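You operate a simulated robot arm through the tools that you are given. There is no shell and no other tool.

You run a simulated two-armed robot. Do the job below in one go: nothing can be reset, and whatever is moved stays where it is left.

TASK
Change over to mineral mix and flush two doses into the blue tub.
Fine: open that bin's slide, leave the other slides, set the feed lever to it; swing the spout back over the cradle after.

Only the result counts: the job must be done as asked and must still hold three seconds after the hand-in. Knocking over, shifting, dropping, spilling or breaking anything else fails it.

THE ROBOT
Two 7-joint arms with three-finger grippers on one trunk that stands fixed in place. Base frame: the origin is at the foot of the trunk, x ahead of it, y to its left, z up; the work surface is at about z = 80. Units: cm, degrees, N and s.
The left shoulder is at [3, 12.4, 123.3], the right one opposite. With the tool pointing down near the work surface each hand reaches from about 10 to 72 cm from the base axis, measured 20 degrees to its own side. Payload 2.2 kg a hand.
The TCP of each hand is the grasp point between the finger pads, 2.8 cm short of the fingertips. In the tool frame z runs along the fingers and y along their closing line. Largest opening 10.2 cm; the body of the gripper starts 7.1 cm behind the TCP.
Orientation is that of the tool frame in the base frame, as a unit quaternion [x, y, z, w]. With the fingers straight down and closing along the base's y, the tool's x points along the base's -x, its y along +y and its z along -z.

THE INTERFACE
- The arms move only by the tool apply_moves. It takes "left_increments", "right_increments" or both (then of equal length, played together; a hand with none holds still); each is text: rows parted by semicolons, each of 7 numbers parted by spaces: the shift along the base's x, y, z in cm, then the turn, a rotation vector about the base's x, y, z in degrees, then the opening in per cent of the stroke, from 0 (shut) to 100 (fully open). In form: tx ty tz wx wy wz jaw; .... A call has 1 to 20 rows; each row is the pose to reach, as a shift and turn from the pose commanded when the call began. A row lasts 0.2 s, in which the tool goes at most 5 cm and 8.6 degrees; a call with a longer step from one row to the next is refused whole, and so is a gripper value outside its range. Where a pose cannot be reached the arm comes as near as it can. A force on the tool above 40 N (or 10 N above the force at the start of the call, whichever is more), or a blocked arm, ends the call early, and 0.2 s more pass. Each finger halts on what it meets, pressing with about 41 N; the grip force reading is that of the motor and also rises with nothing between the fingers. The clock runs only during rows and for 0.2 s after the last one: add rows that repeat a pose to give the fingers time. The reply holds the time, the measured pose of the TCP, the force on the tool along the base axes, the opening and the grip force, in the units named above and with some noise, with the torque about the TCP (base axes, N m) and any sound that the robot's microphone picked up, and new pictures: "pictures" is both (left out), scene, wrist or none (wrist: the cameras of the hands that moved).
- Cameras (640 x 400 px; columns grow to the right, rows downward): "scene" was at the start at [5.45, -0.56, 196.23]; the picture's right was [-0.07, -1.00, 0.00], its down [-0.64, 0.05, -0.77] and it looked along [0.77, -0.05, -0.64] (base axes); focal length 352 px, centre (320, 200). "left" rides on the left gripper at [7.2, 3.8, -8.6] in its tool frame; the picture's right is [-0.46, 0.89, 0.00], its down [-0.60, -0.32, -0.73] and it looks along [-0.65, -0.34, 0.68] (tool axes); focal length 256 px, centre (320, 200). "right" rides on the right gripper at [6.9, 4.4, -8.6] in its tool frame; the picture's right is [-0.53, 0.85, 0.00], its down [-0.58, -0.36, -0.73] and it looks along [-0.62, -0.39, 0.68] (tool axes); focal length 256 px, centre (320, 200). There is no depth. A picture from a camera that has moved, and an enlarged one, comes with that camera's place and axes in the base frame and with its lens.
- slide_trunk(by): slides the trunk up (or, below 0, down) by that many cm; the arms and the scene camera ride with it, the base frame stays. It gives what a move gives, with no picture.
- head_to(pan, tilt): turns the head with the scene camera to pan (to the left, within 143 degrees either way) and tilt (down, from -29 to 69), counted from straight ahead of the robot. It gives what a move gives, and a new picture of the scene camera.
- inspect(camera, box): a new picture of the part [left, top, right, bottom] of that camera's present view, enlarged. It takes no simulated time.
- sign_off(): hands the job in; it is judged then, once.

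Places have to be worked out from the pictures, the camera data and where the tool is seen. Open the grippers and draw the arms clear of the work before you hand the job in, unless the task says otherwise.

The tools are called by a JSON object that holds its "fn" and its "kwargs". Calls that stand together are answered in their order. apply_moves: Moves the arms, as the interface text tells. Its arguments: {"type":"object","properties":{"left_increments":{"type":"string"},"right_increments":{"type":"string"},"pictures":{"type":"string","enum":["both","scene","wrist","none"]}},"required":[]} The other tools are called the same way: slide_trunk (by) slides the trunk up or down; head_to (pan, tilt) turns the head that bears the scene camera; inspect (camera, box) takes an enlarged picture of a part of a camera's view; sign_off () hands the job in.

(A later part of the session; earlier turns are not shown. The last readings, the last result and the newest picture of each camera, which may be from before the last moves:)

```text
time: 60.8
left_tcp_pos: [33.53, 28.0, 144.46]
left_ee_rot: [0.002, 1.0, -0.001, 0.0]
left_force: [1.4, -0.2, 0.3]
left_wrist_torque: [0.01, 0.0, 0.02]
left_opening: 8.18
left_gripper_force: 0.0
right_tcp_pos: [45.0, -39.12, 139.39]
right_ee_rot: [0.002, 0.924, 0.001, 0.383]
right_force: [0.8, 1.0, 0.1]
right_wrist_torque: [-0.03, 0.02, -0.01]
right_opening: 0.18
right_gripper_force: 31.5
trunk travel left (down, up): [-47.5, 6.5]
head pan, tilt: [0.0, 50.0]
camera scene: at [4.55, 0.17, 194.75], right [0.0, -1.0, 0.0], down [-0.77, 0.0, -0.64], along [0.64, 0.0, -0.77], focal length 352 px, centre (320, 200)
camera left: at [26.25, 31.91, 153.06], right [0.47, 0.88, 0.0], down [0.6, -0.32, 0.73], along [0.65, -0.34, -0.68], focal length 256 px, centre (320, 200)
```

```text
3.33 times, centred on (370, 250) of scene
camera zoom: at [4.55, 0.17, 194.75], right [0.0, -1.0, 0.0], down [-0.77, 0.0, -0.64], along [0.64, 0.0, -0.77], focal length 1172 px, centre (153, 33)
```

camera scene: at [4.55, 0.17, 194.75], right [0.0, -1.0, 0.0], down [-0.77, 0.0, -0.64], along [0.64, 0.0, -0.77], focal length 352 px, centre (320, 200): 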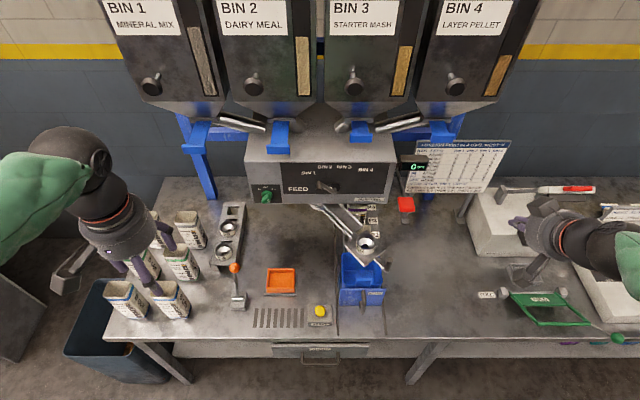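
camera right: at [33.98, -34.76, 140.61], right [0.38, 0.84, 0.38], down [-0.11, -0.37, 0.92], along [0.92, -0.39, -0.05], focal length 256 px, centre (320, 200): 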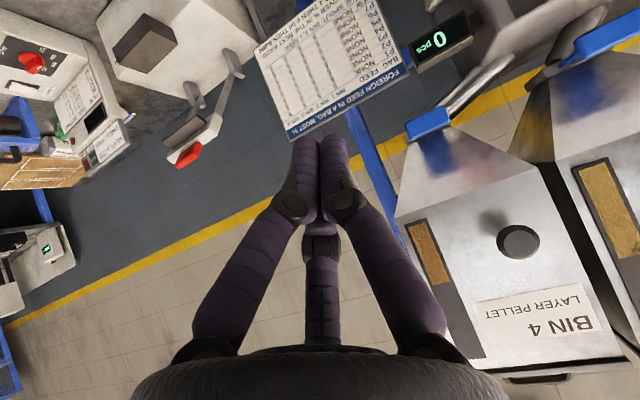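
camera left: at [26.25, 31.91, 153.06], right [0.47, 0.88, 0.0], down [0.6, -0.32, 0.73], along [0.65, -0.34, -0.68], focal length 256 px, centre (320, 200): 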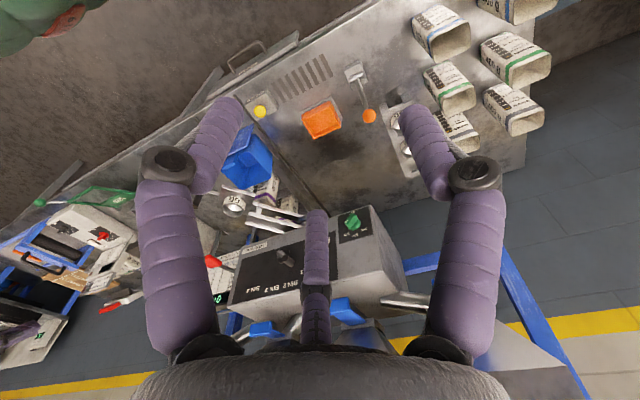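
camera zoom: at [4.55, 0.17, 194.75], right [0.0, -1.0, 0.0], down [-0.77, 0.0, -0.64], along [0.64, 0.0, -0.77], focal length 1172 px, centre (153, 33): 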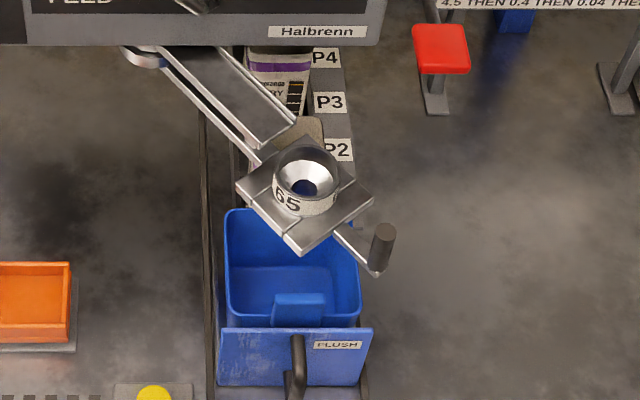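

The spout rests with its funnel centred over the tub (through its hole I see blue). Now I bring the right hand nearer to look at the red paddle before pressing it.

{"fn": "apply_moves", "kwargs": {"right_increments": "2 3.6 -2 0 0 0 0; 4 7.2 -4 0 0 0 0; 6 10.8 -6.3 0 0 0 0; 8 14.4 -8.6 0 0 0 0; 10 18.2 -11 0 0 0 0; 12 22 -13.4 0 0 0 0; 12 22 -13.4 0 0 0 0", "pictures": "both"}}

{"fn": "inspect", "kwargs": {"camera": "right", "box": [180, 40, 340, 220]}}

{"fn": "inspect", "kwargs": {"camera": "scene", "box": [380, 130, 500, 220]}}

```text
time: 62.4
left_tcp_pos: [33.54, 27.82, 144.42]
left_ee_rot: [0.002, 1.0, 0.0, 0.0]
left_force: [0.0, -0.5, -0.4]
left_wrist_torque: [-0.02, -0.01, -0.02]
left_opening: 8.15
left_gripper_force: 0.0
right_tcp_pos: [56.97, -17.18, 126.02]
right_ee_rot: [0.002, 0.924, 0.0, 0.382]
right_force: [-0.1, -0.3, 0.5]
right_wrist_torque: [0.01, -0.02, -0.02]
right_opening: 0.21
right_gripper_force: 31.5
trunk travel left (down, up): [-47.5, 6.5]
head pan, tilt: [0.0, 50.0]
camera scene: at [4.59, 0.0, 194.75], right [0.0, -1.0, 0.0], down [-0.77, 0.0, -0.64], along [0.64, 0.0, -0.77], focal length 352 px, centre (320, 200)
camera right: at [46.0, -12.79, 127.18], right [0.38, 0.84, 0.38], down [-0.11, -0.37, 0.92], along [0.92, -0.39, -0.05], focal length 256 px, centre (320, 200)
```

scene: 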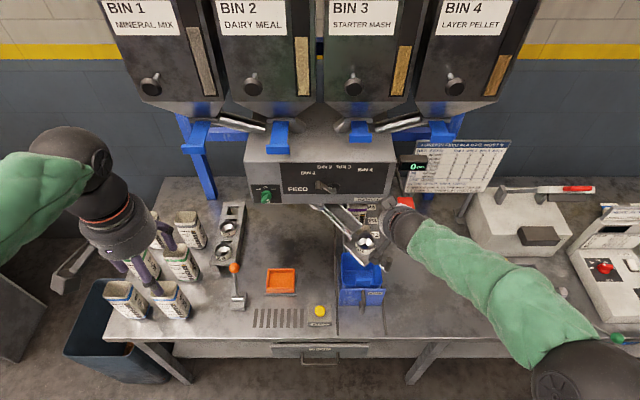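
right: 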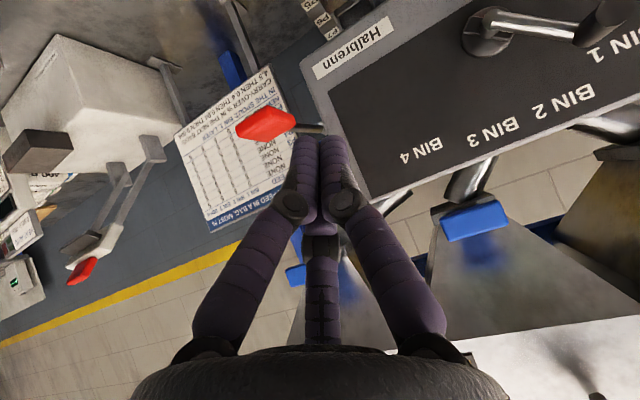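

```text
2.22 times, centred on (260, 130) of right
camera zoom: at [46.0, -12.79, 127.18], right [0.38, 0.84, 0.38], down [-0.11, -0.37, 0.92], along [0.92, -0.39, -0.05], focal length 569 px, centre (453, 356)
```

zoom: 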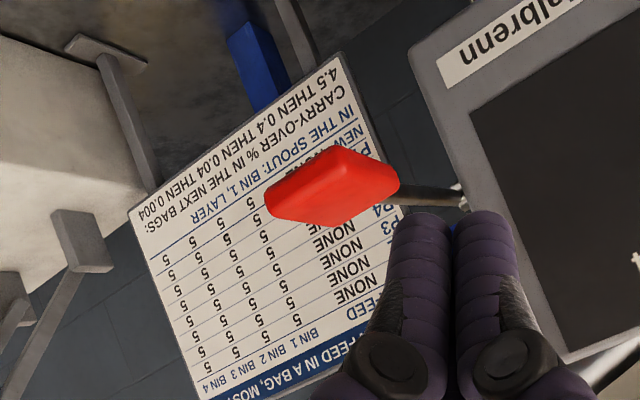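

```text
4.44 times, centred on (440, 175) of scene
camera zoom: at [4.59, 0.0, 194.75], right [0.0, -1.0, 0.0], down [-0.77, 0.0, -0.64], along [0.64, 0.0, -0.77], focal length 1562 px, centre (-213, 311)
```

zoom: 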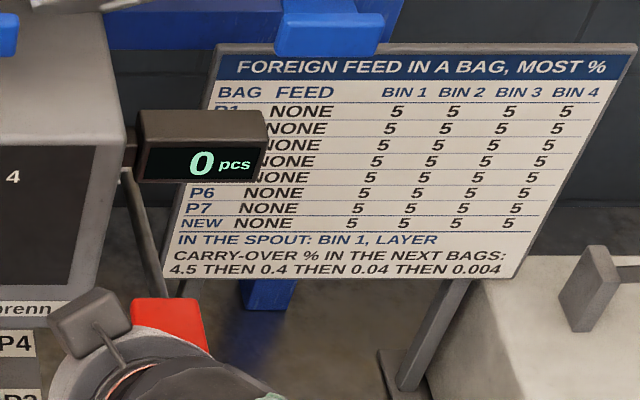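

The paddle is at about (67.8, -24.4, 117.5) with its face square to my 45° pitch, on a lever running up to the feeder's side. I line the closed fingertips up with it, stopping a few centimetres short.

{"fn": "apply_moves", "kwargs": {"right_increments": "1.5 -3.6 -0.5 0 0 0 0; 3 -7.2 -1 0 0 0 0; 5 -7.2 -2.5 0 0 0 0; 5 -7.2 -2.5 0 0 0 0", "pictures": "both"}}

{"fn": "inspect", "kwargs": {"camera": "right", "box": [220, 60, 420, 220]}}

{"fn": "inspect", "kwargs": {"camera": "scene", "box": [360, 150, 480, 240]}}

```text
time: 63.4
left_tcp_pos: [33.45, 27.82, 144.46]
left_ee_rot: [0.002, 1.0, 0.0, 0.0]
left_force: [0.4, -0.7, -0.2]
left_wrist_torque: [0.01, -0.01, 0.04]
left_opening: 8.15
left_gripper_force: 0.1
right_tcp_pos: [62.42, -24.7, 123.63]
right_ee_rot: [0.001, 0.924, 0.001, 0.382]
right_force: [-0.3, 0.4, 0.2]
right_wrist_torque: [0.01, 0.02, 0.03]
right_opening: 0.18
right_gripper_force: 31.7
trunk travel left (down, up): [-47.5, 6.5]
head pan, tilt: [0.0, 50.0]
camera scene: at [4.56, 0.0, 194.75], right [0.0, -1.0, 0.0], down [-0.77, 0.0, -0.64], along [0.64, 0.0, -0.77], focal length 352 px, centre (320, 200)
camera right: at [51.32, -20.3, 124.77], right [0.38, 0.84, 0.38], down [-0.11, -0.37, 0.92], along [0.92, -0.39, -0.05], focal length 256 px, centre (320, 200)
```

scene: 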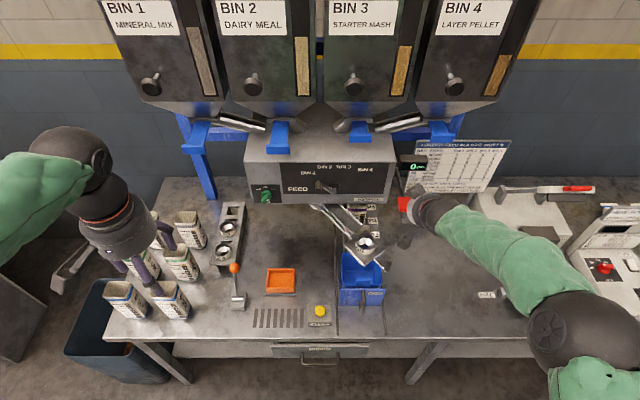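
right: 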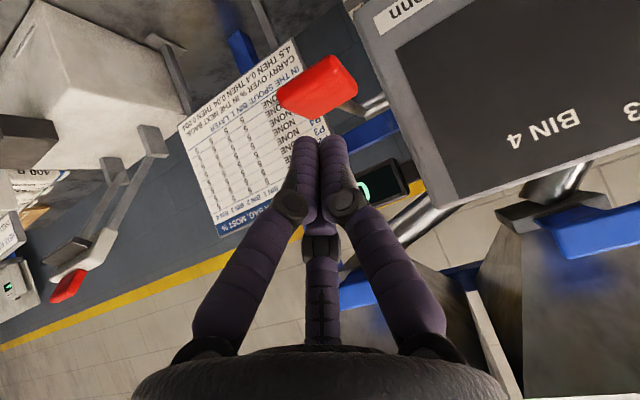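

```text
2.50 times, centred on (320, 140) of right
camera zoom: at [51.32, -20.3, 124.77], right [0.38, 0.84, 0.38], down [-0.11, -0.37, 0.92], along [0.92, -0.39, -0.05], focal length 640 px, centre (320, 350)
```

zoom: 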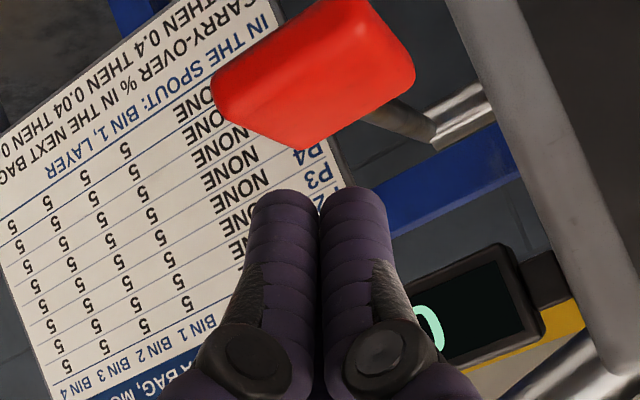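

```text
4.44 times, centred on (420, 195) of scene
camera zoom: at [4.56, 0.0, 194.75], right [0.0, -1.0, 0.0], down [-0.77, 0.0, -0.64], along [0.64, 0.0, -0.77], focal length 1562 px, centre (-124, 222)
```

zoom: 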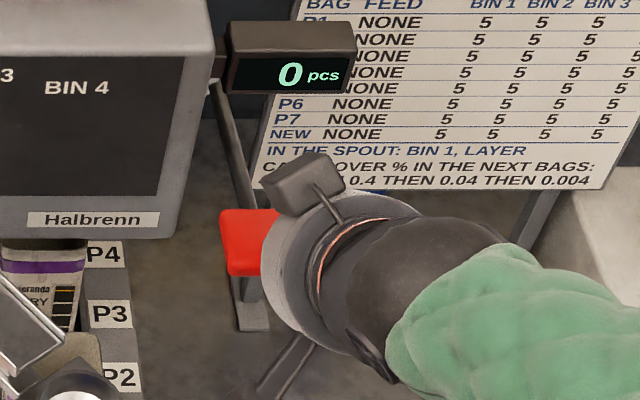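

The lever runs nearly level from the feeder's right side, so the paddle is pressed straight down. I move over it, then press down in small steps and watch force, sound and display.

{"fn": "apply_moves", "kwargs": {"right_increments": "2 0.1 0 0 0 0 0; 3.9 0.3 -0.1 0 0 0 0; 3.9 0.3 -0.8 0 0 0 0; 3.9 0.3 -1.5 0 0 0 0; 3.9 0.3 -2 0 0 0 0; 3.9 0.3 -2 0 0 0 0", "pictures": "wrist"}}

{"fn": "inspect", "kwargs": {"camera": "right", "box": [220, 60, 420, 220]}}

{"fn": "inspect", "kwargs": {"camera": "scene", "box": [360, 150, 480, 240]}}

```text
time: 64.8
left_tcp_pos: [33.59, 28.01, 144.42]
left_ee_rot: [0.001, 1.0, 0.001, 0.0]
left_force: [0.0, -0.1, 1.1]
left_wrist_torque: [0.01, 0.01, -0.02]
left_opening: 8.16
left_gripper_force: 0.0
right_tcp_pos: [65.97, -24.37, 121.47]
right_ee_rot: [0.001, 0.924, 0.002, 0.383]
right_force: [-0.7, -0.2, -1.3]
right_wrist_torque: [-0.01, -0.01, 0.02]
right_opening: 0.17
right_gripper_force: 32.1
trunk travel left (down, up): [-47.5, 6.5]
head pan, tilt: [0.0, 50.0]
camera right: at [54.98, -19.81, 122.74], right [0.38, 0.84, 0.38], down [-0.11, -0.37, 0.92], along [0.92, -0.39, -0.05], focal length 256 px, centre (320, 200)
```

right: 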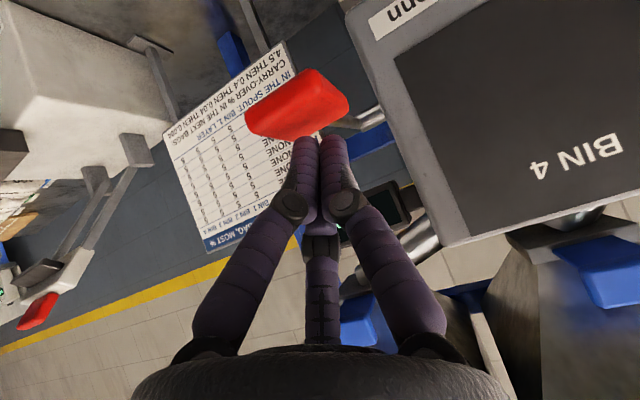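

```text
2.50 times, centred on (320, 140) of right
camera zoom: at [54.98, -19.81, 122.74], right [0.38, 0.84, 0.38], down [-0.11, -0.37, 0.92], along [0.92, -0.39, -0.05], focal length 640 px, centre (320, 350)
```

zoom: 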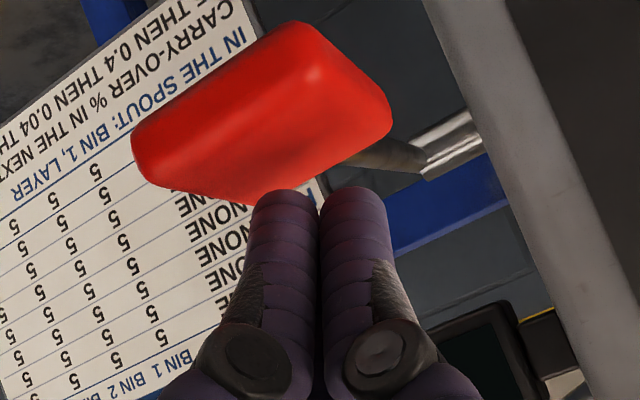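

```text
4.44 times, centred on (420, 195) of scene
camera zoom: at [4.64, 0.06, 194.75], right [0.0, -1.0, 0.0], down [-0.77, 0.0, -0.64], along [0.64, 0.0, -0.77], focal length 1562 px, centre (-124, 222)
```

zoom: 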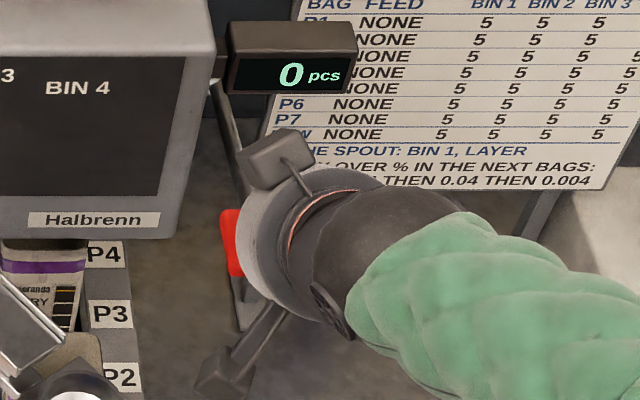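

No contact yet; the paddle's top face computes to z≈117.4, spanning x 65–70, y -26.6 to -22.2, and my lowest finger point is about 1 cm above its middle. I press down in 0.5 cm steps.

{"fn": "apply_moves", "kwargs": {"right_increments": "0 0 -0.6 0 0 0 0; 0 0 -1.2 0 0 0 0; 0 0 -1.7 0 0 0 0; 0 0 -2.2 0 0 0 0; 0 0 -2.7 0 0 0 0; 0 0 -3.2 0 0 0 0; 0 0 -3.2 0 0 0 0", "pictures": "wrist"}}

{"fn": "inspect", "kwargs": {"camera": "scene", "box": [320, 150, 480, 290]}}

```text
time: 66.4
left_tcp_pos: [33.52, 28.08, 144.36]
left_ee_rot: [0.002, 1.0, 0.0, 0.001]
left_force: [0.1, -0.2, 0.0]
left_wrist_torque: [0.01, -0.01, 0.0]
left_opening: 8.16
left_gripper_force: 0.1
right_tcp_pos: [65.98, -24.29, 118.3]
right_ee_rot: [0.002, 0.924, 0.001, 0.383]
right_force: [0.3, -0.3, 1.6]
right_wrist_torque: [0.01, 0.0, 0.03]
right_opening: 0.21
right_gripper_force: 31.2
trunk travel left (down, up): [-47.5, 6.5]
head pan, tilt: [0.0, 50.0]
camera right: at [54.96, -19.81, 119.37], right [0.38, 0.84, 0.38], down [-0.11, -0.37, 0.92], along [0.92, -0.39, -0.05], focal length 256 px, centre (320, 200)
```

right: 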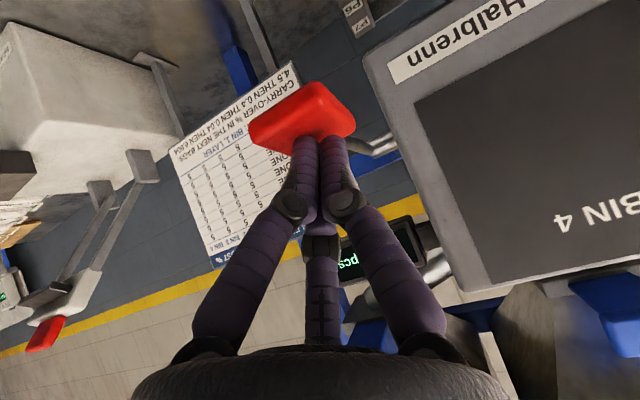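

```text
2.86 times, centred on (400, 220) of scene
camera zoom: at [4.62, 0.06, 194.75], right [0.0, -1.0, 0.0], down [-0.77, 0.0, -0.64], along [0.64, 0.0, -0.77], focal length 1004 px, centre (91, 143)
```

zoom: 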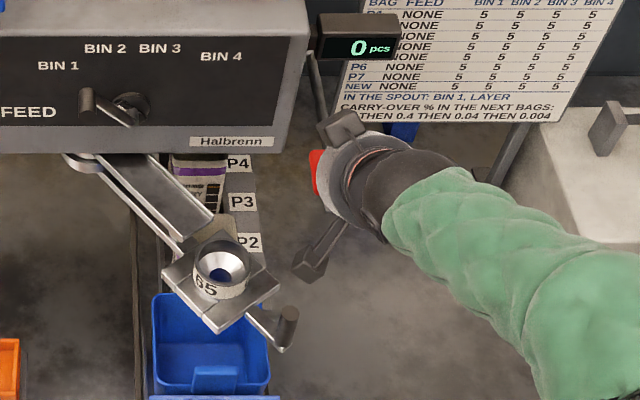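

The paddle is going down with the hand under light force (it kept its place in the wrist view). I keep pressing toward its end stop.

{"fn": "apply_moves", "kwargs": {"right_increments": "0 0 -0.5 0 0 0 0; 0 0 -1 0 0 0 0; 0 0 -1.5 0 0 0 0; 0 0 -2 0 0 0 0; 0 0 -2 0 0 0 0", "pictures": "wrist"}}

{"fn": "inspect", "kwargs": {"camera": "scene", "box": [320, 150, 480, 290]}}

```text
time: 67.6
left_tcp_pos: [33.48, 27.91, 144.42]
left_ee_rot: [0.001, 1.0, 0.0, 0.0]
left_force: [-0.7, -0.1, -0.4]
left_wrist_torque: [0.01, 0.02, 0.01]
left_opening: 8.16
left_gripper_force: 0.1
right_tcp_pos: [65.92, -24.35, 116.2]
right_ee_rot: [0.002, 0.924, 0.0, 0.383]
right_force: [-0.1, 0.1, 1.8]
right_wrist_torque: [0.0, -0.01, 0.01]
right_opening: 0.2
right_gripper_force: 31.4
trunk travel left (down, up): [-47.5, 6.5]
head pan, tilt: [0.0, 50.0]
camera right: at [54.88, -19.83, 117.42], right [0.38, 0.84, 0.38], down [-0.11, -0.37, 0.92], along [0.92, -0.39, -0.05], focal length 256 px, centre (320, 200)
```

right: 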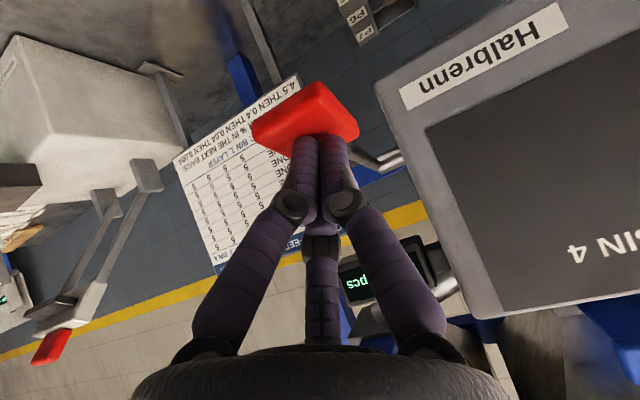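

```text
2.86 times, centred on (400, 220) of scene
camera zoom: at [4.6, 0.06, 194.75], right [0.0, -1.0, 0.0], down [-0.77, 0.0, -0.64], along [0.64, 0.0, -0.77], focal length 1004 px, centre (91, 143)
```

zoom: 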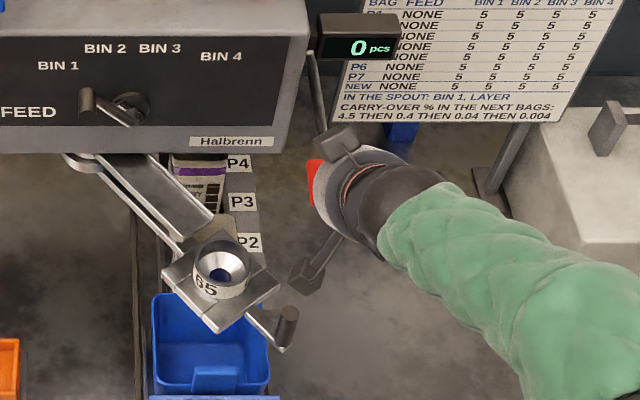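

Still only about 2 N and moving freely; this is a lever with a long stroke. I carry on pressing down until it stops or something happens.

{"fn": "apply_moves", "kwargs": {"right_increments": "0 0 -0.6 0 0 0 0; 0 0 -1.2 0 0 0 0; 0.1 0 -1.8 0 0 0 0; 0.2 0 -2.4 0 0 0 0; 0.3 0 -3 0 0 0 0; 0.3 0 -3 0 0 0 0", "pictures": "wrist"}}

{"fn": "inspect", "kwargs": {"camera": "scene", "box": [320, 150, 480, 290]}}

```text
time: 69.0
left_tcp_pos: [33.43, 27.96, 144.39]
left_ee_rot: [0.002, 1.0, 0.0, 0.0]
left_force: [-0.6, 0.5, 0.0]
left_wrist_torque: [0.0, -0.01, 0.0]
left_opening: 8.15
left_gripper_force: 0.1
right_tcp_pos: [66.32, -24.24, 113.25]
right_ee_rot: [0.001, 0.924, 0.001, 0.383]
right_force: [0.0, 0.6, 3.3]
right_wrist_torque: [-0.06, -0.01, 0.0]
right_opening: 0.23
right_gripper_force: 32.0
trunk travel left (down, up): [-47.5, 6.5]
head pan, tilt: [0.0, 50.0]
camera right: at [55.32, -19.81, 114.45], right [0.38, 0.84, 0.38], down [-0.11, -0.37, 0.92], along [0.92, -0.39, -0.05], focal length 256 px, centre (320, 200)
```

right: 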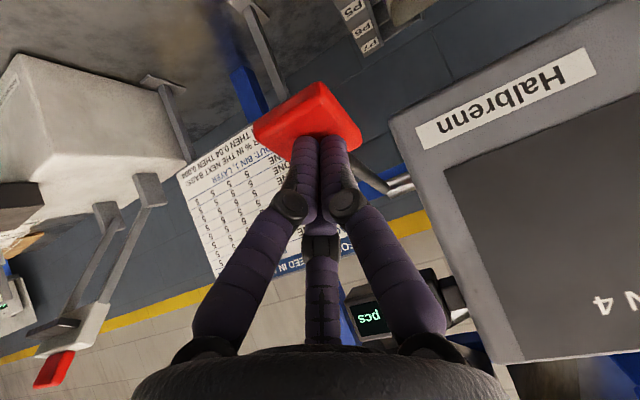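

```text
2.86 times, centred on (400, 220) of scene
camera zoom: at [4.57, 0.07, 194.75], right [0.0, -1.0, 0.0], down [-0.77, 0.0, -0.64], along [0.64, 0.0, -0.77], focal length 1004 px, centre (91, 143)
```

zoom: 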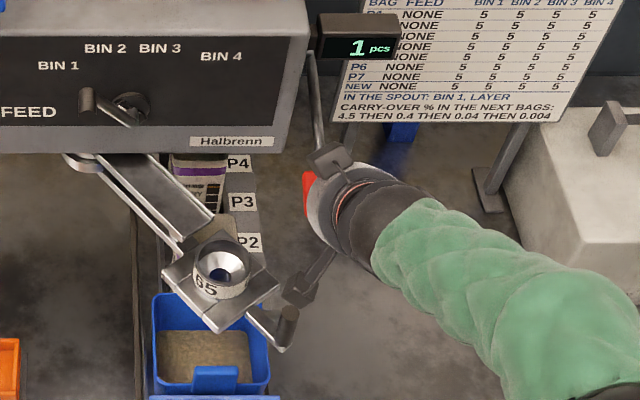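

The display shows 1 pcs and feed lies in the blue tub: dose one done. I lift the hand fully so the lever can spring back up.

{"fn": "apply_moves", "kwargs": {"right_increments": "-0.1 0 2 0 0 0 0; -0.2 0 4 0 0 0 0; -0.3 0 6 0 0 0 0; -0.3 0 8 0 0 0 0; -0.3 0 9.5 0 0 0 0; -0.3 0 9.5 0 0 0 0", "pictures": "wrist"}}

{"fn": "inspect", "kwargs": {"camera": "scene", "box": [320, 150, 480, 290]}}

```text
time: 70.4
left_tcp_pos: [33.65, 28.02, 144.38]
left_ee_rot: [0.002, 1.0, 0.0, 0.0]
left_force: [0.1, -0.1, -0.4]
left_wrist_torque: [-0.02, 0.0, -0.02]
left_opening: 8.16
left_gripper_force: 0.1
right_tcp_pos: [66.33, -24.24, 122.72]
right_ee_rot: [0.002, 0.924, 0.001, 0.383]
right_force: [0.0, -0.2, -0.5]
right_wrist_torque: [-0.03, -0.01, -0.04]
right_opening: 0.19
right_gripper_force: 31.2
trunk travel left (down, up): [-47.5, 6.5]
head pan, tilt: [0.0, 50.0]
camera right: at [55.22, -19.87, 124.06], right [0.38, 0.84, 0.38], down [-0.11, -0.37, 0.92], along [0.92, -0.39, -0.05], focal length 256 px, centre (320, 200)
```

right: 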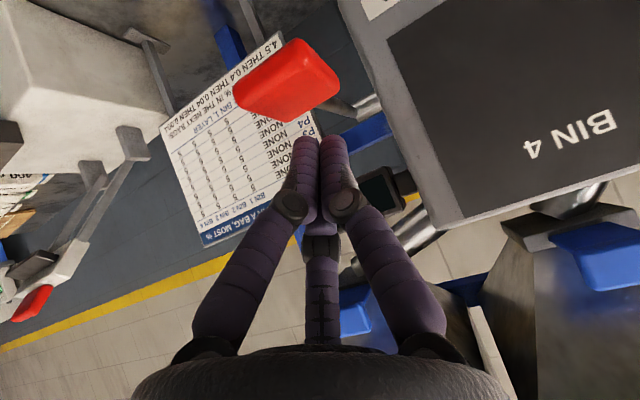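

```text
2.86 times, centred on (400, 220) of scene
camera zoom: at [4.66, 0.06, 194.75], right [0.0, -1.0, 0.0], down [-0.77, 0.0, -0.64], along [0.64, 0.0, -0.77], focal length 1004 px, centre (91, 143)
```

zoom: 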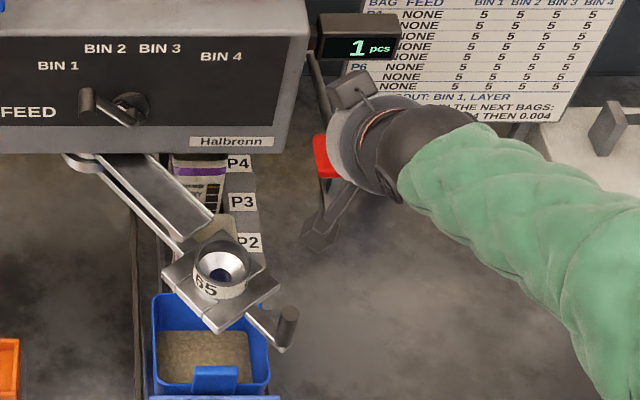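

The paddle sprang back up and the display still reads 1. I press it a second time through the same stroke.

{"fn": "apply_moves", "kwargs": {"right_increments": "0 0 -1.5 0 0 0 0; 0 0 -3 0 0 0 0; 0 0 -4 0 0 0 0; 0 0 -5 0 0 0 0; 0 0 -6 0 0 0 0; 0 0 -7 0 0 0 0; 0.1 0 -7.7 0 0 0 0; 0.2 0 -8.4 0 0 0 0; 0.3 0 -9 0 0 0 0; 0.3 0 -9.6 0 0 0 0; 0.3 0 -9.6 0 0 0 0", "pictures": "wrist"}}

{"fn": "inspect", "kwargs": {"camera": "scene", "box": [320, 150, 480, 290]}}

```text
time: 72.8
left_tcp_pos: [33.56, 27.89, 144.43]
left_ee_rot: [0.002, 1.0, 0.001, 0.0]
left_force: [0.1, -0.1, -0.4]
left_wrist_torque: [0.01, 0.0, 0.0]
left_opening: 8.15
left_gripper_force: 0.0
right_tcp_pos: [66.39, -24.32, 113.21]
right_ee_rot: [0.002, 0.924, 0.001, 0.382]
right_force: [-1.0, 0.2, 3.1]
right_wrist_torque: [-0.03, 0.0, -0.03]
right_opening: 0.19
right_gripper_force: 31.4
trunk travel left (down, up): [-47.5, 6.5]
head pan, tilt: [0.0, 50.0]
camera right: at [55.31, -19.9, 114.43], right [0.38, 0.84, 0.38], down [-0.11, -0.37, 0.92], along [0.92, -0.39, -0.05], focal length 256 px, centre (320, 200)
```

right: 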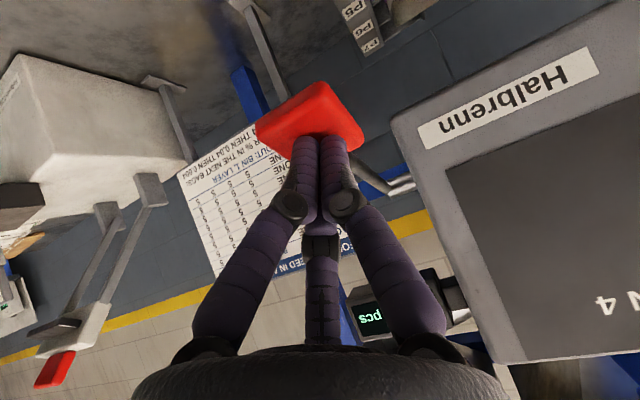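

```text
2.86 times, centred on (400, 220) of scene
camera zoom: at [4.58, 0.05, 194.75], right [0.0, -1.0, 0.0], down [-0.77, 0.0, -0.64], along [0.64, 0.0, -0.77], focal length 1004 px, centre (91, 143)
```

zoom: 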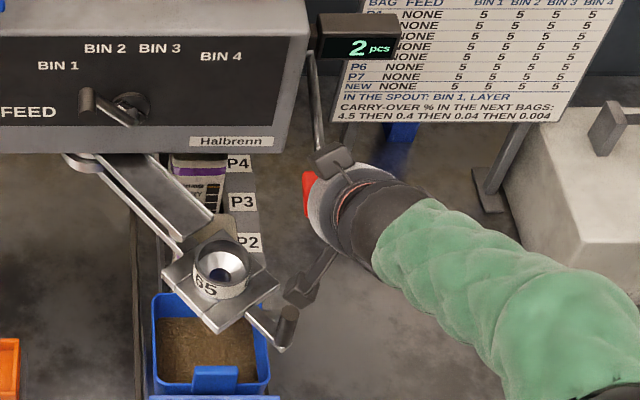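

The display reads 2 pcs and the level in the tub rose: both doses are flushed. I lift the right hand off the paddle and draw it well away to the right.

{"fn": "apply_moves", "kwargs": {"right_increments": "-0.1 0 2 0 0 0 0; -0.2 0 4.5 0 0 0 0; -0.3 0 7 0 0 0 0; -0.3 0 9.5 0 0 0 0; -4 -1 11.5 0 0 0 0; -8 -3 13.5 0 0 0 0; -12 -6 15 0 0 0 0; -15 -9 17 0 0 0 0; -18 -12 19 0 0 0 0; -20 -15.5 21 0 0 0 0; -22 -19 23 0 0 0 0; -22 -19 23 0 0 0 0", "pictures": "scene"}}

{"fn": "inspect", "kwargs": {"camera": "scene", "box": [320, 150, 480, 310]}}

{"fn": "inspect", "kwargs": {"camera": "scene", "box": [320, 220, 420, 310]}}

```text
refused: row 7 steps farther than a row can; nothing moved
```

```text
2.50 times, centred on (400, 230) of scene
camera zoom: at [4.58, 0.05, 194.75], right [0.0, -1.0, 0.0], down [-0.77, 0.0, -0.64], along [0.64, 0.0, -0.77], focal length 879 px, centre (120, 125)
```

zoom: 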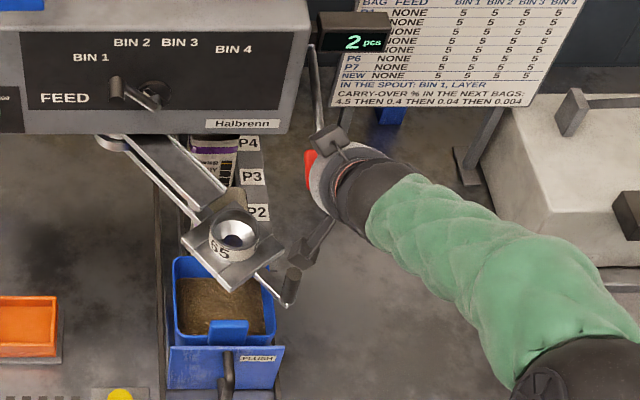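

```text
4.44 times, centred on (370, 265) of scene
camera zoom: at [4.58, 0.05, 194.75], right [0.0, -1.0, 0.0], down [-0.77, 0.0, -0.64], along [0.64, 0.0, -0.77], focal length 1562 px, centre (98, -89)
```

zoom: 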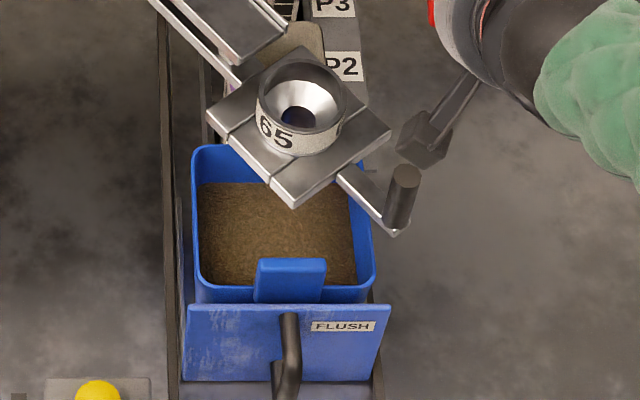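

One row was too long; I resend the retreat with shorter steps.

{"fn": "apply_moves", "kwargs": {"right_increments": "-0.1 0 2 0 0 0 0; -0.2 0 4.5 0 0 0 0; -0.3 0 7 0 0 0 0; -0.3 0 9.5 0 0 0 0; -3.5 -1 11.5 0 0 0 0; -7 -3 13.5 0 0 0 0; -10.5 -5.5 15 0 0 0 0; -13.5 -8.5 16.5 0 0 0 0; -16 -11.5 18.5 0 0 0 0; -18 -15 20 0 0 0 0; -20 -19 21 0 0 0 0; -20 -19 21 0 0 0 0", "pictures": "scene"}}

{"fn": "inspect", "kwargs": {"camera": "scene", "box": [320, 130, 480, 290]}}

```text
time: 75.4
left_tcp_pos: [33.78, 28.04, 144.32]
left_ee_rot: [0.001, 1.0, 0.0, 0.0]
left_force: [0.5, -0.4, 0.7]
left_wrist_torque: [-0.01, 0.03, 0.02]
left_opening: 8.16
left_gripper_force: 0.1
right_tcp_pos: [46.48, -43.0, 134.34]
right_ee_rot: [0.001, 0.924, 0.001, 0.381]
right_force: [0.7, 0.3, -0.2]
right_wrist_torque: [0.0, -0.01, -0.02]
right_opening: 0.22
right_gripper_force: 31.6
trunk travel left (down, up): [-47.5, 6.5]
head pan, tilt: [0.0, 50.0]
camera scene: at [4.91, 0.18, 194.74], right [0.0, -1.0, 0.0], down [-0.77, 0.0, -0.64], along [0.64, 0.0, -0.77], focal length 352 px, centre (320, 200)
```

scene: 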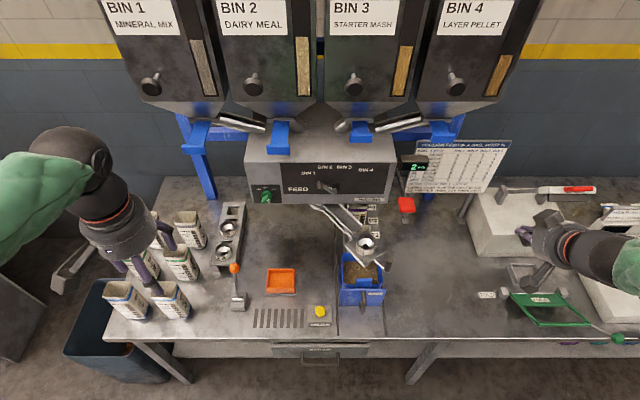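

```text
2.50 times, centred on (400, 210) of scene
camera zoom: at [4.91, 0.18, 194.74], right [0.0, -1.0, 0.0], down [-0.77, 0.0, -0.64], along [0.64, 0.0, -0.77], focal length 879 px, centre (120, 175)
```

zoom: 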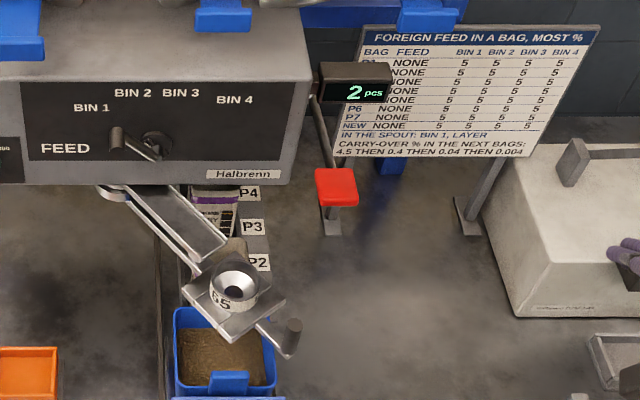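

Both arms are clear and the paddle is back up. I bring the left hand back above the spout's peg (now near (53.5, -19)), fingers half open, to check alignment.

{"fn": "apply_moves", "kwargs": {"left_increments": "0 -4 0 0 0 0 80; 0 -8 0 0 0 0 80; 2 -12 -2 0 0 0 80; 4 -16 -4 0 0 0 80; 6 -20 -6 0 0 0 80; 8 -24 -8 0 0 0 60; 10 -28 -10 0 0 0 45; 12 -32 -12 0 0 0 45; 14 -36 -14 0 0 0 45; 16 -40 -16 0 0 0 45; 18 -44 -18 0 0 0 45; 20 -47.1 -21 0 0 0 45; 20 -47.1 -24 0 0 0 45; 20 -47.1 -24 0 0 0 45", "pictures": "both"}}

{"fn": "inspect", "kwargs": {"camera": "left", "box": [200, 60, 440, 210]}}

```text
time: 78.4
left_tcp_pos: [53.3, -19.0, 120.32]
left_ee_rot: [0.002, 1.0, 0.0, 0.0]
left_force: [-0.1, -0.2, 1.1]
left_wrist_torque: [0.02, -0.02, 0.0]
left_opening: 4.59
left_gripper_force: 0.1
right_tcp_pos: [46.37, -43.14, 134.35]
right_ee_rot: [0.001, 0.924, 0.002, 0.383]
right_force: [0.3, -0.4, 0.2]
right_wrist_torque: [0.01, 0.02, -0.02]
right_opening: 0.2
right_gripper_force: 31.1
trunk travel left (down, up): [-47.5, 6.5]
head pan, tilt: [0.0, 50.0]
camera scene: at [4.61, -0.01, 194.75], right [0.0, -1.0, 0.0], down [-0.77, 0.0, -0.64], along [0.64, 0.0, -0.77], focal length 352 px, centre (320, 200)
camera left: at [46.07, -15.32, 128.9], right [0.47, 0.88, 0.0], down [0.6, -0.32, 0.73], along [0.65, -0.34, -0.68], focal length 256 px, centre (320, 200)
```

scene: 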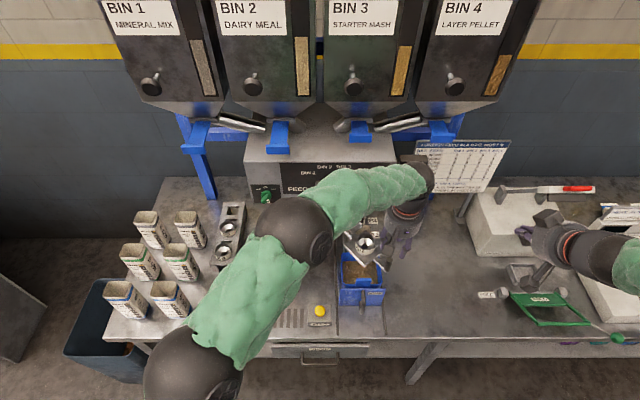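
left: 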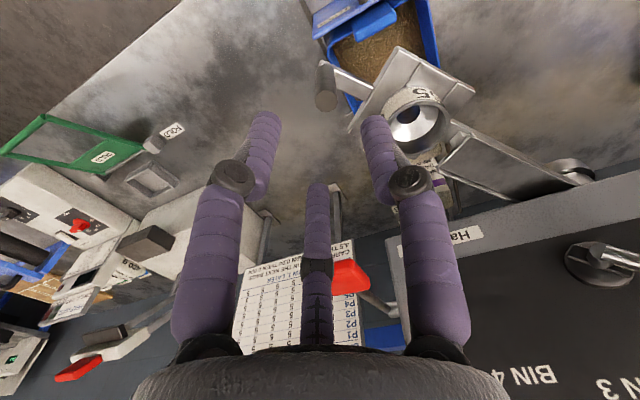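

```text
2.67 times, centred on (320, 135) of left
camera zoom: at [46.07, -15.32, 128.9], right [0.47, 0.88, 0.0], down [0.6, -0.32, 0.73], along [0.65, -0.34, -0.68], focal length 683 px, centre (320, 373)
```

zoom: 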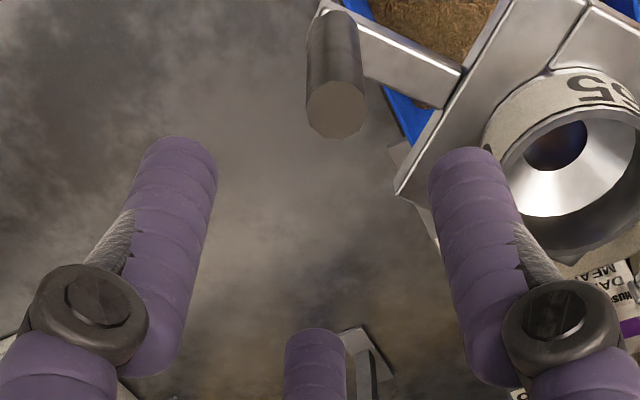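

The peg now stands at (54.65, -19.15), so the true arc is radius 30.9 about (78.9, 0). I centre over it and descend with the fingers half open.

{"fn": "apply_moves", "kwargs": {"left_increments": "1.35 -0.15 -2 0 0 0 45; 1.35 -0.15 -5 0 0 0 45; 1.35 -0.15 -8 0 0 0 45; 1.35 -0.15 -10.5 0 0 0 45; 1.35 -0.15 -12.1 0 0 0 45; 1.35 -0.15 -12.1 0 0 0 45", "pictures": "wrist"}}

{"fn": "inspect", "kwargs": {"camera": "left", "box": [200, 80, 440, 230]}}

```text
time: 79.8
left_tcp_pos: [54.51, -19.31, 108.14]
left_ee_rot: [0.002, 1.0, 0.0, 0.0]
left_force: [-0.7, 0.7, -1.0]
left_wrist_torque: [-0.01, 0.01, 0.01]
left_opening: 4.59
left_gripper_force: 0.2
right_tcp_pos: [46.44, -43.1, 134.34]
right_ee_rot: [0.001, 0.924, 0.002, 0.383]
right_force: [-1.3, 0.5, 0.5]
right_wrist_torque: [-0.04, 0.01, 0.01]
right_opening: 0.21
right_gripper_force: 31.8
trunk travel left (down, up): [-47.5, 6.5]
head pan, tilt: [0.0, 50.0]
camera left: at [47.32, -15.44, 116.76], right [0.47, 0.88, 0.0], down [0.6, -0.32, 0.73], along [0.65, -0.34, -0.68], focal length 256 px, centre (320, 200)
```

left: 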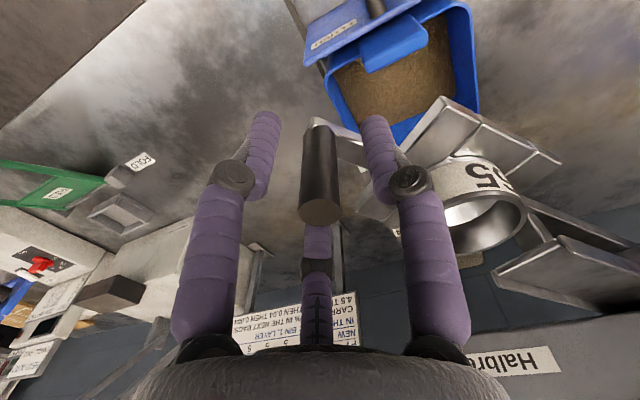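

```text
2.67 times, centred on (320, 155) of left
camera zoom: at [47.32, -15.44, 116.76], right [0.47, 0.88, 0.0], down [0.6, -0.32, 0.73], along [0.65, -0.34, -0.68], focal length 683 px, centre (320, 320)
```

zoom: 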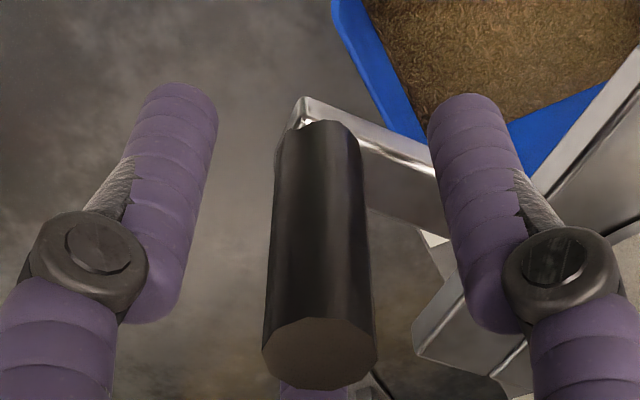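

The peg is within 0.2 cm of the hand's axis. I close to a snug 2.2 cm cage.

{"fn": "apply_moves", "kwargs": {"left_increments": "0.15 0 0 0 0 0 33; 0.15 0 0 0 0 0 22; 0.15 0 0 0 0 0 22", "pictures": "none"}}

```text
time: 80.6
left_tcp_pos: [54.73, -19.3, 108.06]
left_ee_rot: [0.003, 1.0, -0.001, 0.0]
left_force: [0.4, -0.4, -0.2]
left_wrist_torque: [0.01, -0.01, -0.04]
left_opening: 2.25
left_gripper_force: 0.0
right_tcp_pos: [46.45, -43.06, 134.33]
right_ee_rot: [0.001, 0.924, 0.002, 0.383]
right_force: [-0.8, -0.8, 0.7]
right_wrist_torque: [0.0, -0.02, 0.05]
right_opening: 0.21
right_gripper_force: 31.0
trunk travel left (down, up): [-47.5, 6.5]
head pan, tilt: [0.0, 50.0]
```

The cage is snug with no force. I swing the spout back along the corrected arc, first half.

{"fn": "apply_moves", "kwargs": {"left_increments": "-1.28 1.74 0 0 0 0 22; -2.45 3.56 0 0 0 0 22; -3.48 5.46 0 0 0 0 22; -4.38 7.42 0 0 0 0 22; -5.14 9.44 0 0 0 0 22; -5.75 11.51 0 0 0 0 22; -6.22 13.62 0 0 0 0 22; -6.55 15.76 0 0 0 0 22; -6.72 17.91 0 0 0 0 22; -6.74 20.07 0 0 0 0 22; -6.74 20.07 0 0 0 0 22", "pictures": "wrist"}}

{"fn": "inspect", "kwargs": {"camera": "left", "box": [200, 80, 440, 230]}}

```text
time: 83.0
left_tcp_pos: [48.11, 0.81, 108.22]
left_ee_rot: [0.002, 1.0, 0.0, 0.001]
left_force: [0.1, -0.5, 0.4]
left_wrist_torque: [0.02, 0.0, 0.0]
left_opening: 2.2
left_gripper_force: 0.0
right_tcp_pos: [46.39, -43.22, 134.26]
right_ee_rot: [0.001, 0.924, 0.001, 0.382]
right_force: [0.0, -0.3, 0.0]
right_wrist_torque: [0.0, 0.0, 0.02]
right_opening: 0.2
right_gripper_force: 31.1
trunk travel left (down, up): [-47.5, 6.5]
head pan, tilt: [0.0, 50.0]
camera left: at [40.92, 4.69, 116.92], right [0.47, 0.88, 0.0], down [0.6, -0.32, 0.73], along [0.65, -0.34, -0.68], focal length 256 px, centre (320, 200)
```

left: 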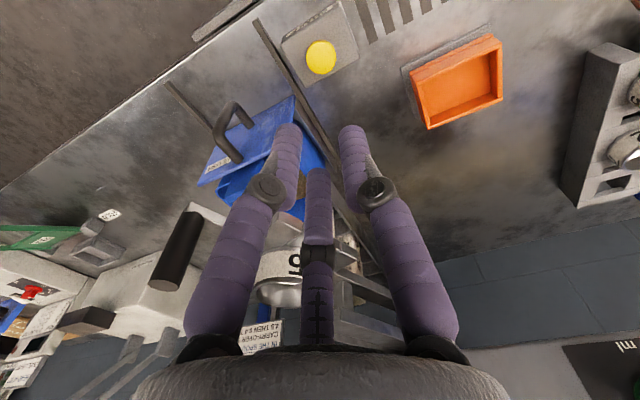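

```text
2.67 times, centred on (320, 155) of left
camera zoom: at [40.92, 4.69, 116.92], right [0.47, 0.88, 0.0], down [0.6, -0.32, 0.73], along [0.65, -0.34, -0.68], focal length 683 px, centre (320, 320)
```

zoom: 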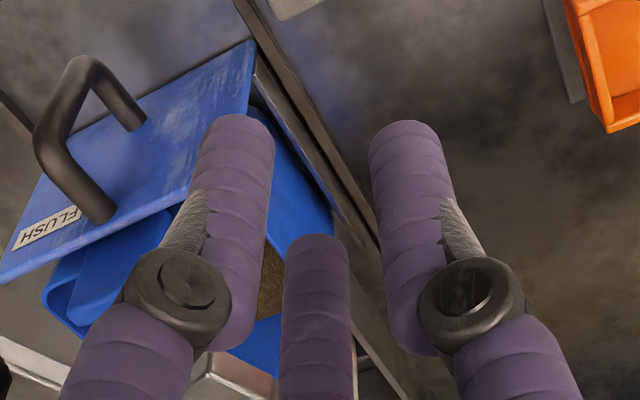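

The peg slipped out between two fingers at about (50, -11.7), so the spout stopped partway. I lift, go back above the peg and will grip it firmly this time.

{"fn": "apply_moves", "kwargs": {"left_increments": "0 0 4 0 0 0 30; 0 0 8 0 0 0 45; 0 0 12 0 0 0 45; 0.7 -4.2 12 0 0 0 45; 1.4 -8.4 12 0 0 0 45; 2.1 -12.5 12 0 0 0 45; 2.1 -12.5 12 0 0 0 45", "pictures": "wrist"}}

{"fn": "inspect", "kwargs": {"camera": "left", "box": [200, 60, 440, 210]}}

```text
time: 84.6
left_tcp_pos: [50.57, -11.32, 120.41]
left_ee_rot: [0.001, 1.0, -0.001, 0.0]
left_force: [0.2, -0.6, 0.1]
left_wrist_torque: [-0.04, -0.01, -0.01]
left_opening: 4.6
left_gripper_force: 0.1
right_tcp_pos: [46.35, -43.09, 134.44]
right_ee_rot: [0.001, 0.924, 0.001, 0.383]
right_force: [-0.3, 0.3, -0.6]
right_wrist_torque: [0.04, 0.01, -0.02]
right_opening: 0.19
right_gripper_force: 31.4
trunk travel left (down, up): [-47.5, 6.5]
head pan, tilt: [0.0, 50.0]
camera left: at [43.27, -7.62, 129.05], right [0.47, 0.88, 0.0], down [0.6, -0.32, 0.73], along [0.65, -0.34, -0.68], focal length 256 px, centre (320, 200)
```

left: 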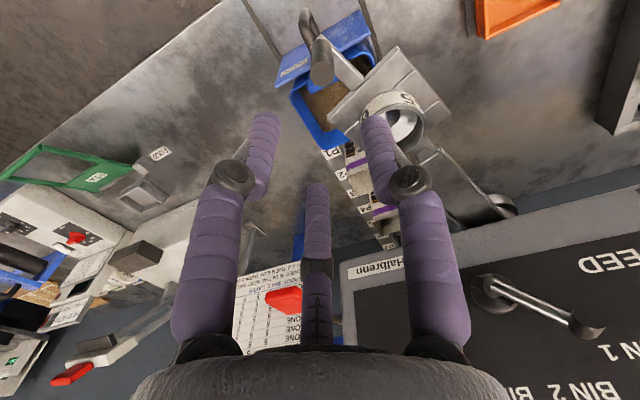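

```text
2.67 times, centred on (320, 135) of left
camera zoom: at [43.27, -7.62, 129.05], right [0.47, 0.88, 0.0], down [0.6, -0.32, 0.73], along [0.65, -0.34, -0.68], focal length 683 px, centre (320, 373)
```

zoom: 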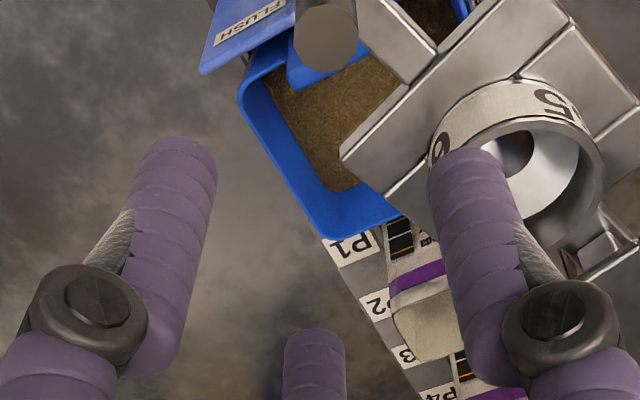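

The peg top is at (50.0, -10.9) — 30.9 from the pivot, as expected. I shift over it and descend with half-open fingers.

{"fn": "apply_moves", "kwargs": {"left_increments": "-0.3 0.3 -2 0 0 0 45; -0.4 0.42 -5 0 0 0 45; -0.4 0.42 -8 0 0 0 45; -0.4 0.42 -10.5 0 0 0 45; -0.4 0.42 -12.2 0 0 0 45; -0.4 0.42 -12.2 0 0 0 45", "pictures": "wrist"}}

{"fn": "inspect", "kwargs": {"camera": "left", "box": [200, 80, 440, 230]}}

```text
time: 86.0
left_tcp_pos: [49.93, -11.19, 107.91]
left_ee_rot: [0.001, 1.0, 0.0, 0.0]
left_force: [-0.1, 0.6, -0.1]
left_wrist_torque: [0.02, 0.04, 0.0]
left_opening: 4.58
left_gripper_force: 0.1
right_tcp_pos: [46.29, -43.04, 134.45]
right_ee_rot: [0.002, 0.924, 0.0, 0.383]
right_force: [-0.2, 0.1, -0.7]
right_wrist_torque: [0.0, 0.0, -0.04]
right_opening: 0.21
right_gripper_force: 31.5
trunk travel left (down, up): [-47.5, 6.5]
head pan, tilt: [0.0, 50.0]
camera left: at [42.66, -7.42, 116.57], right [0.47, 0.88, 0.0], down [0.6, -0.32, 0.73], along [0.65, -0.34, -0.68], focal length 256 px, centre (320, 200)
```

left: 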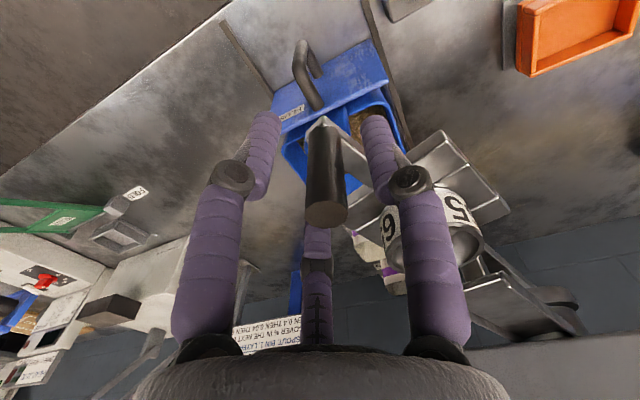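

```text
2.67 times, centred on (320, 155) of left
camera zoom: at [42.66, -7.42, 116.57], right [0.47, 0.88, 0.0], down [0.6, -0.32, 0.73], along [0.65, -0.34, -0.68], focal length 683 px, centre (320, 320)
```

zoom: 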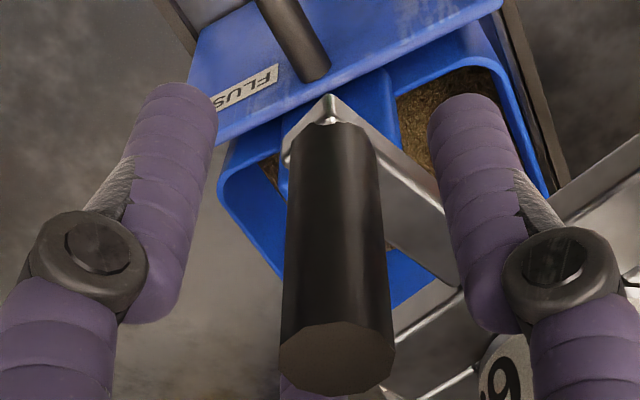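

The peg is centred within 0.25 cm. I close firmly on it.

{"fn": "apply_moves", "kwargs": {"left_increments": "0.1 0.1 0 0 0 0 30; 0.1 0.1 0 0 0 0 15; 0.1 0.1 0 0 0 0 0; 0.1 0.1 0 0 0 0 0; 0.1 0.1 0 0 0 0 0", "pictures": "wrist"}}

{"fn": "inspect", "kwargs": {"camera": "left", "box": [200, 80, 440, 230]}}

```text
time: 87.2
left_tcp_pos: [49.92, -11.19, 107.91]
left_ee_rot: [0.001, 1.0, 0.001, -0.001]
left_force: [-4.0, -1.7, -2.5]
left_wrist_torque: [-0.07, 0.18, 0.04]
left_opening: 1.77
left_gripper_force: 42.7
right_tcp_pos: [46.43, -43.27, 134.38]
right_ee_rot: [0.001, 0.924, 0.002, 0.383]
right_force: [-0.7, -0.4, -0.4]
right_wrist_torque: [-0.01, 0.01, 0.01]
right_opening: 0.23
right_gripper_force: 31.6
trunk travel left (down, up): [-47.5, 6.5]
head pan, tilt: [0.0, 50.0]
camera left: at [42.66, -7.34, 116.51], right [0.47, 0.88, 0.0], down [0.6, -0.32, 0.73], along [0.65, -0.34, -0.68], focal length 256 px, centre (320, 200)
```

left: 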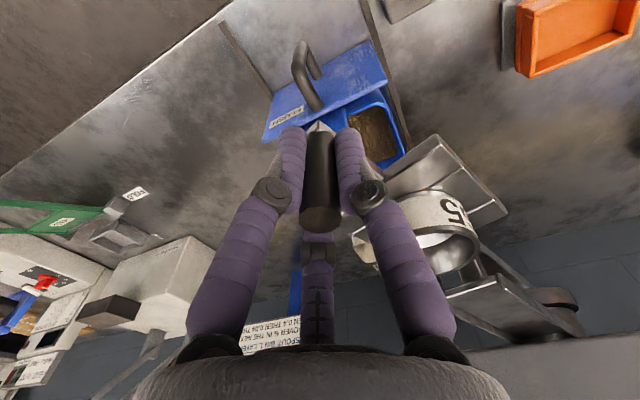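

```text
2.67 times, centred on (320, 155) of left
camera zoom: at [42.66, -7.34, 116.51], right [0.47, 0.88, 0.0], down [0.6, -0.32, 0.73], along [0.65, -0.34, -0.68], focal length 683 px, centre (320, 320)
```

zoom: 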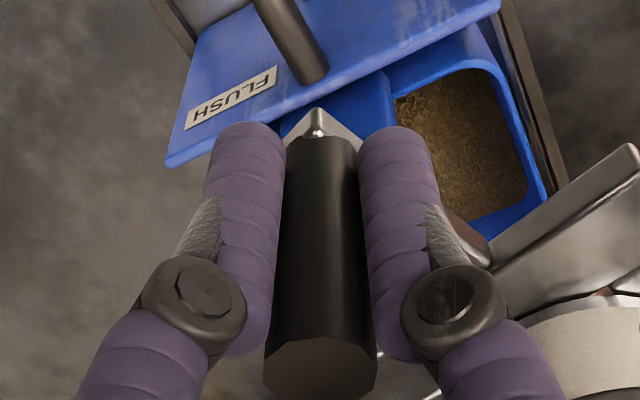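

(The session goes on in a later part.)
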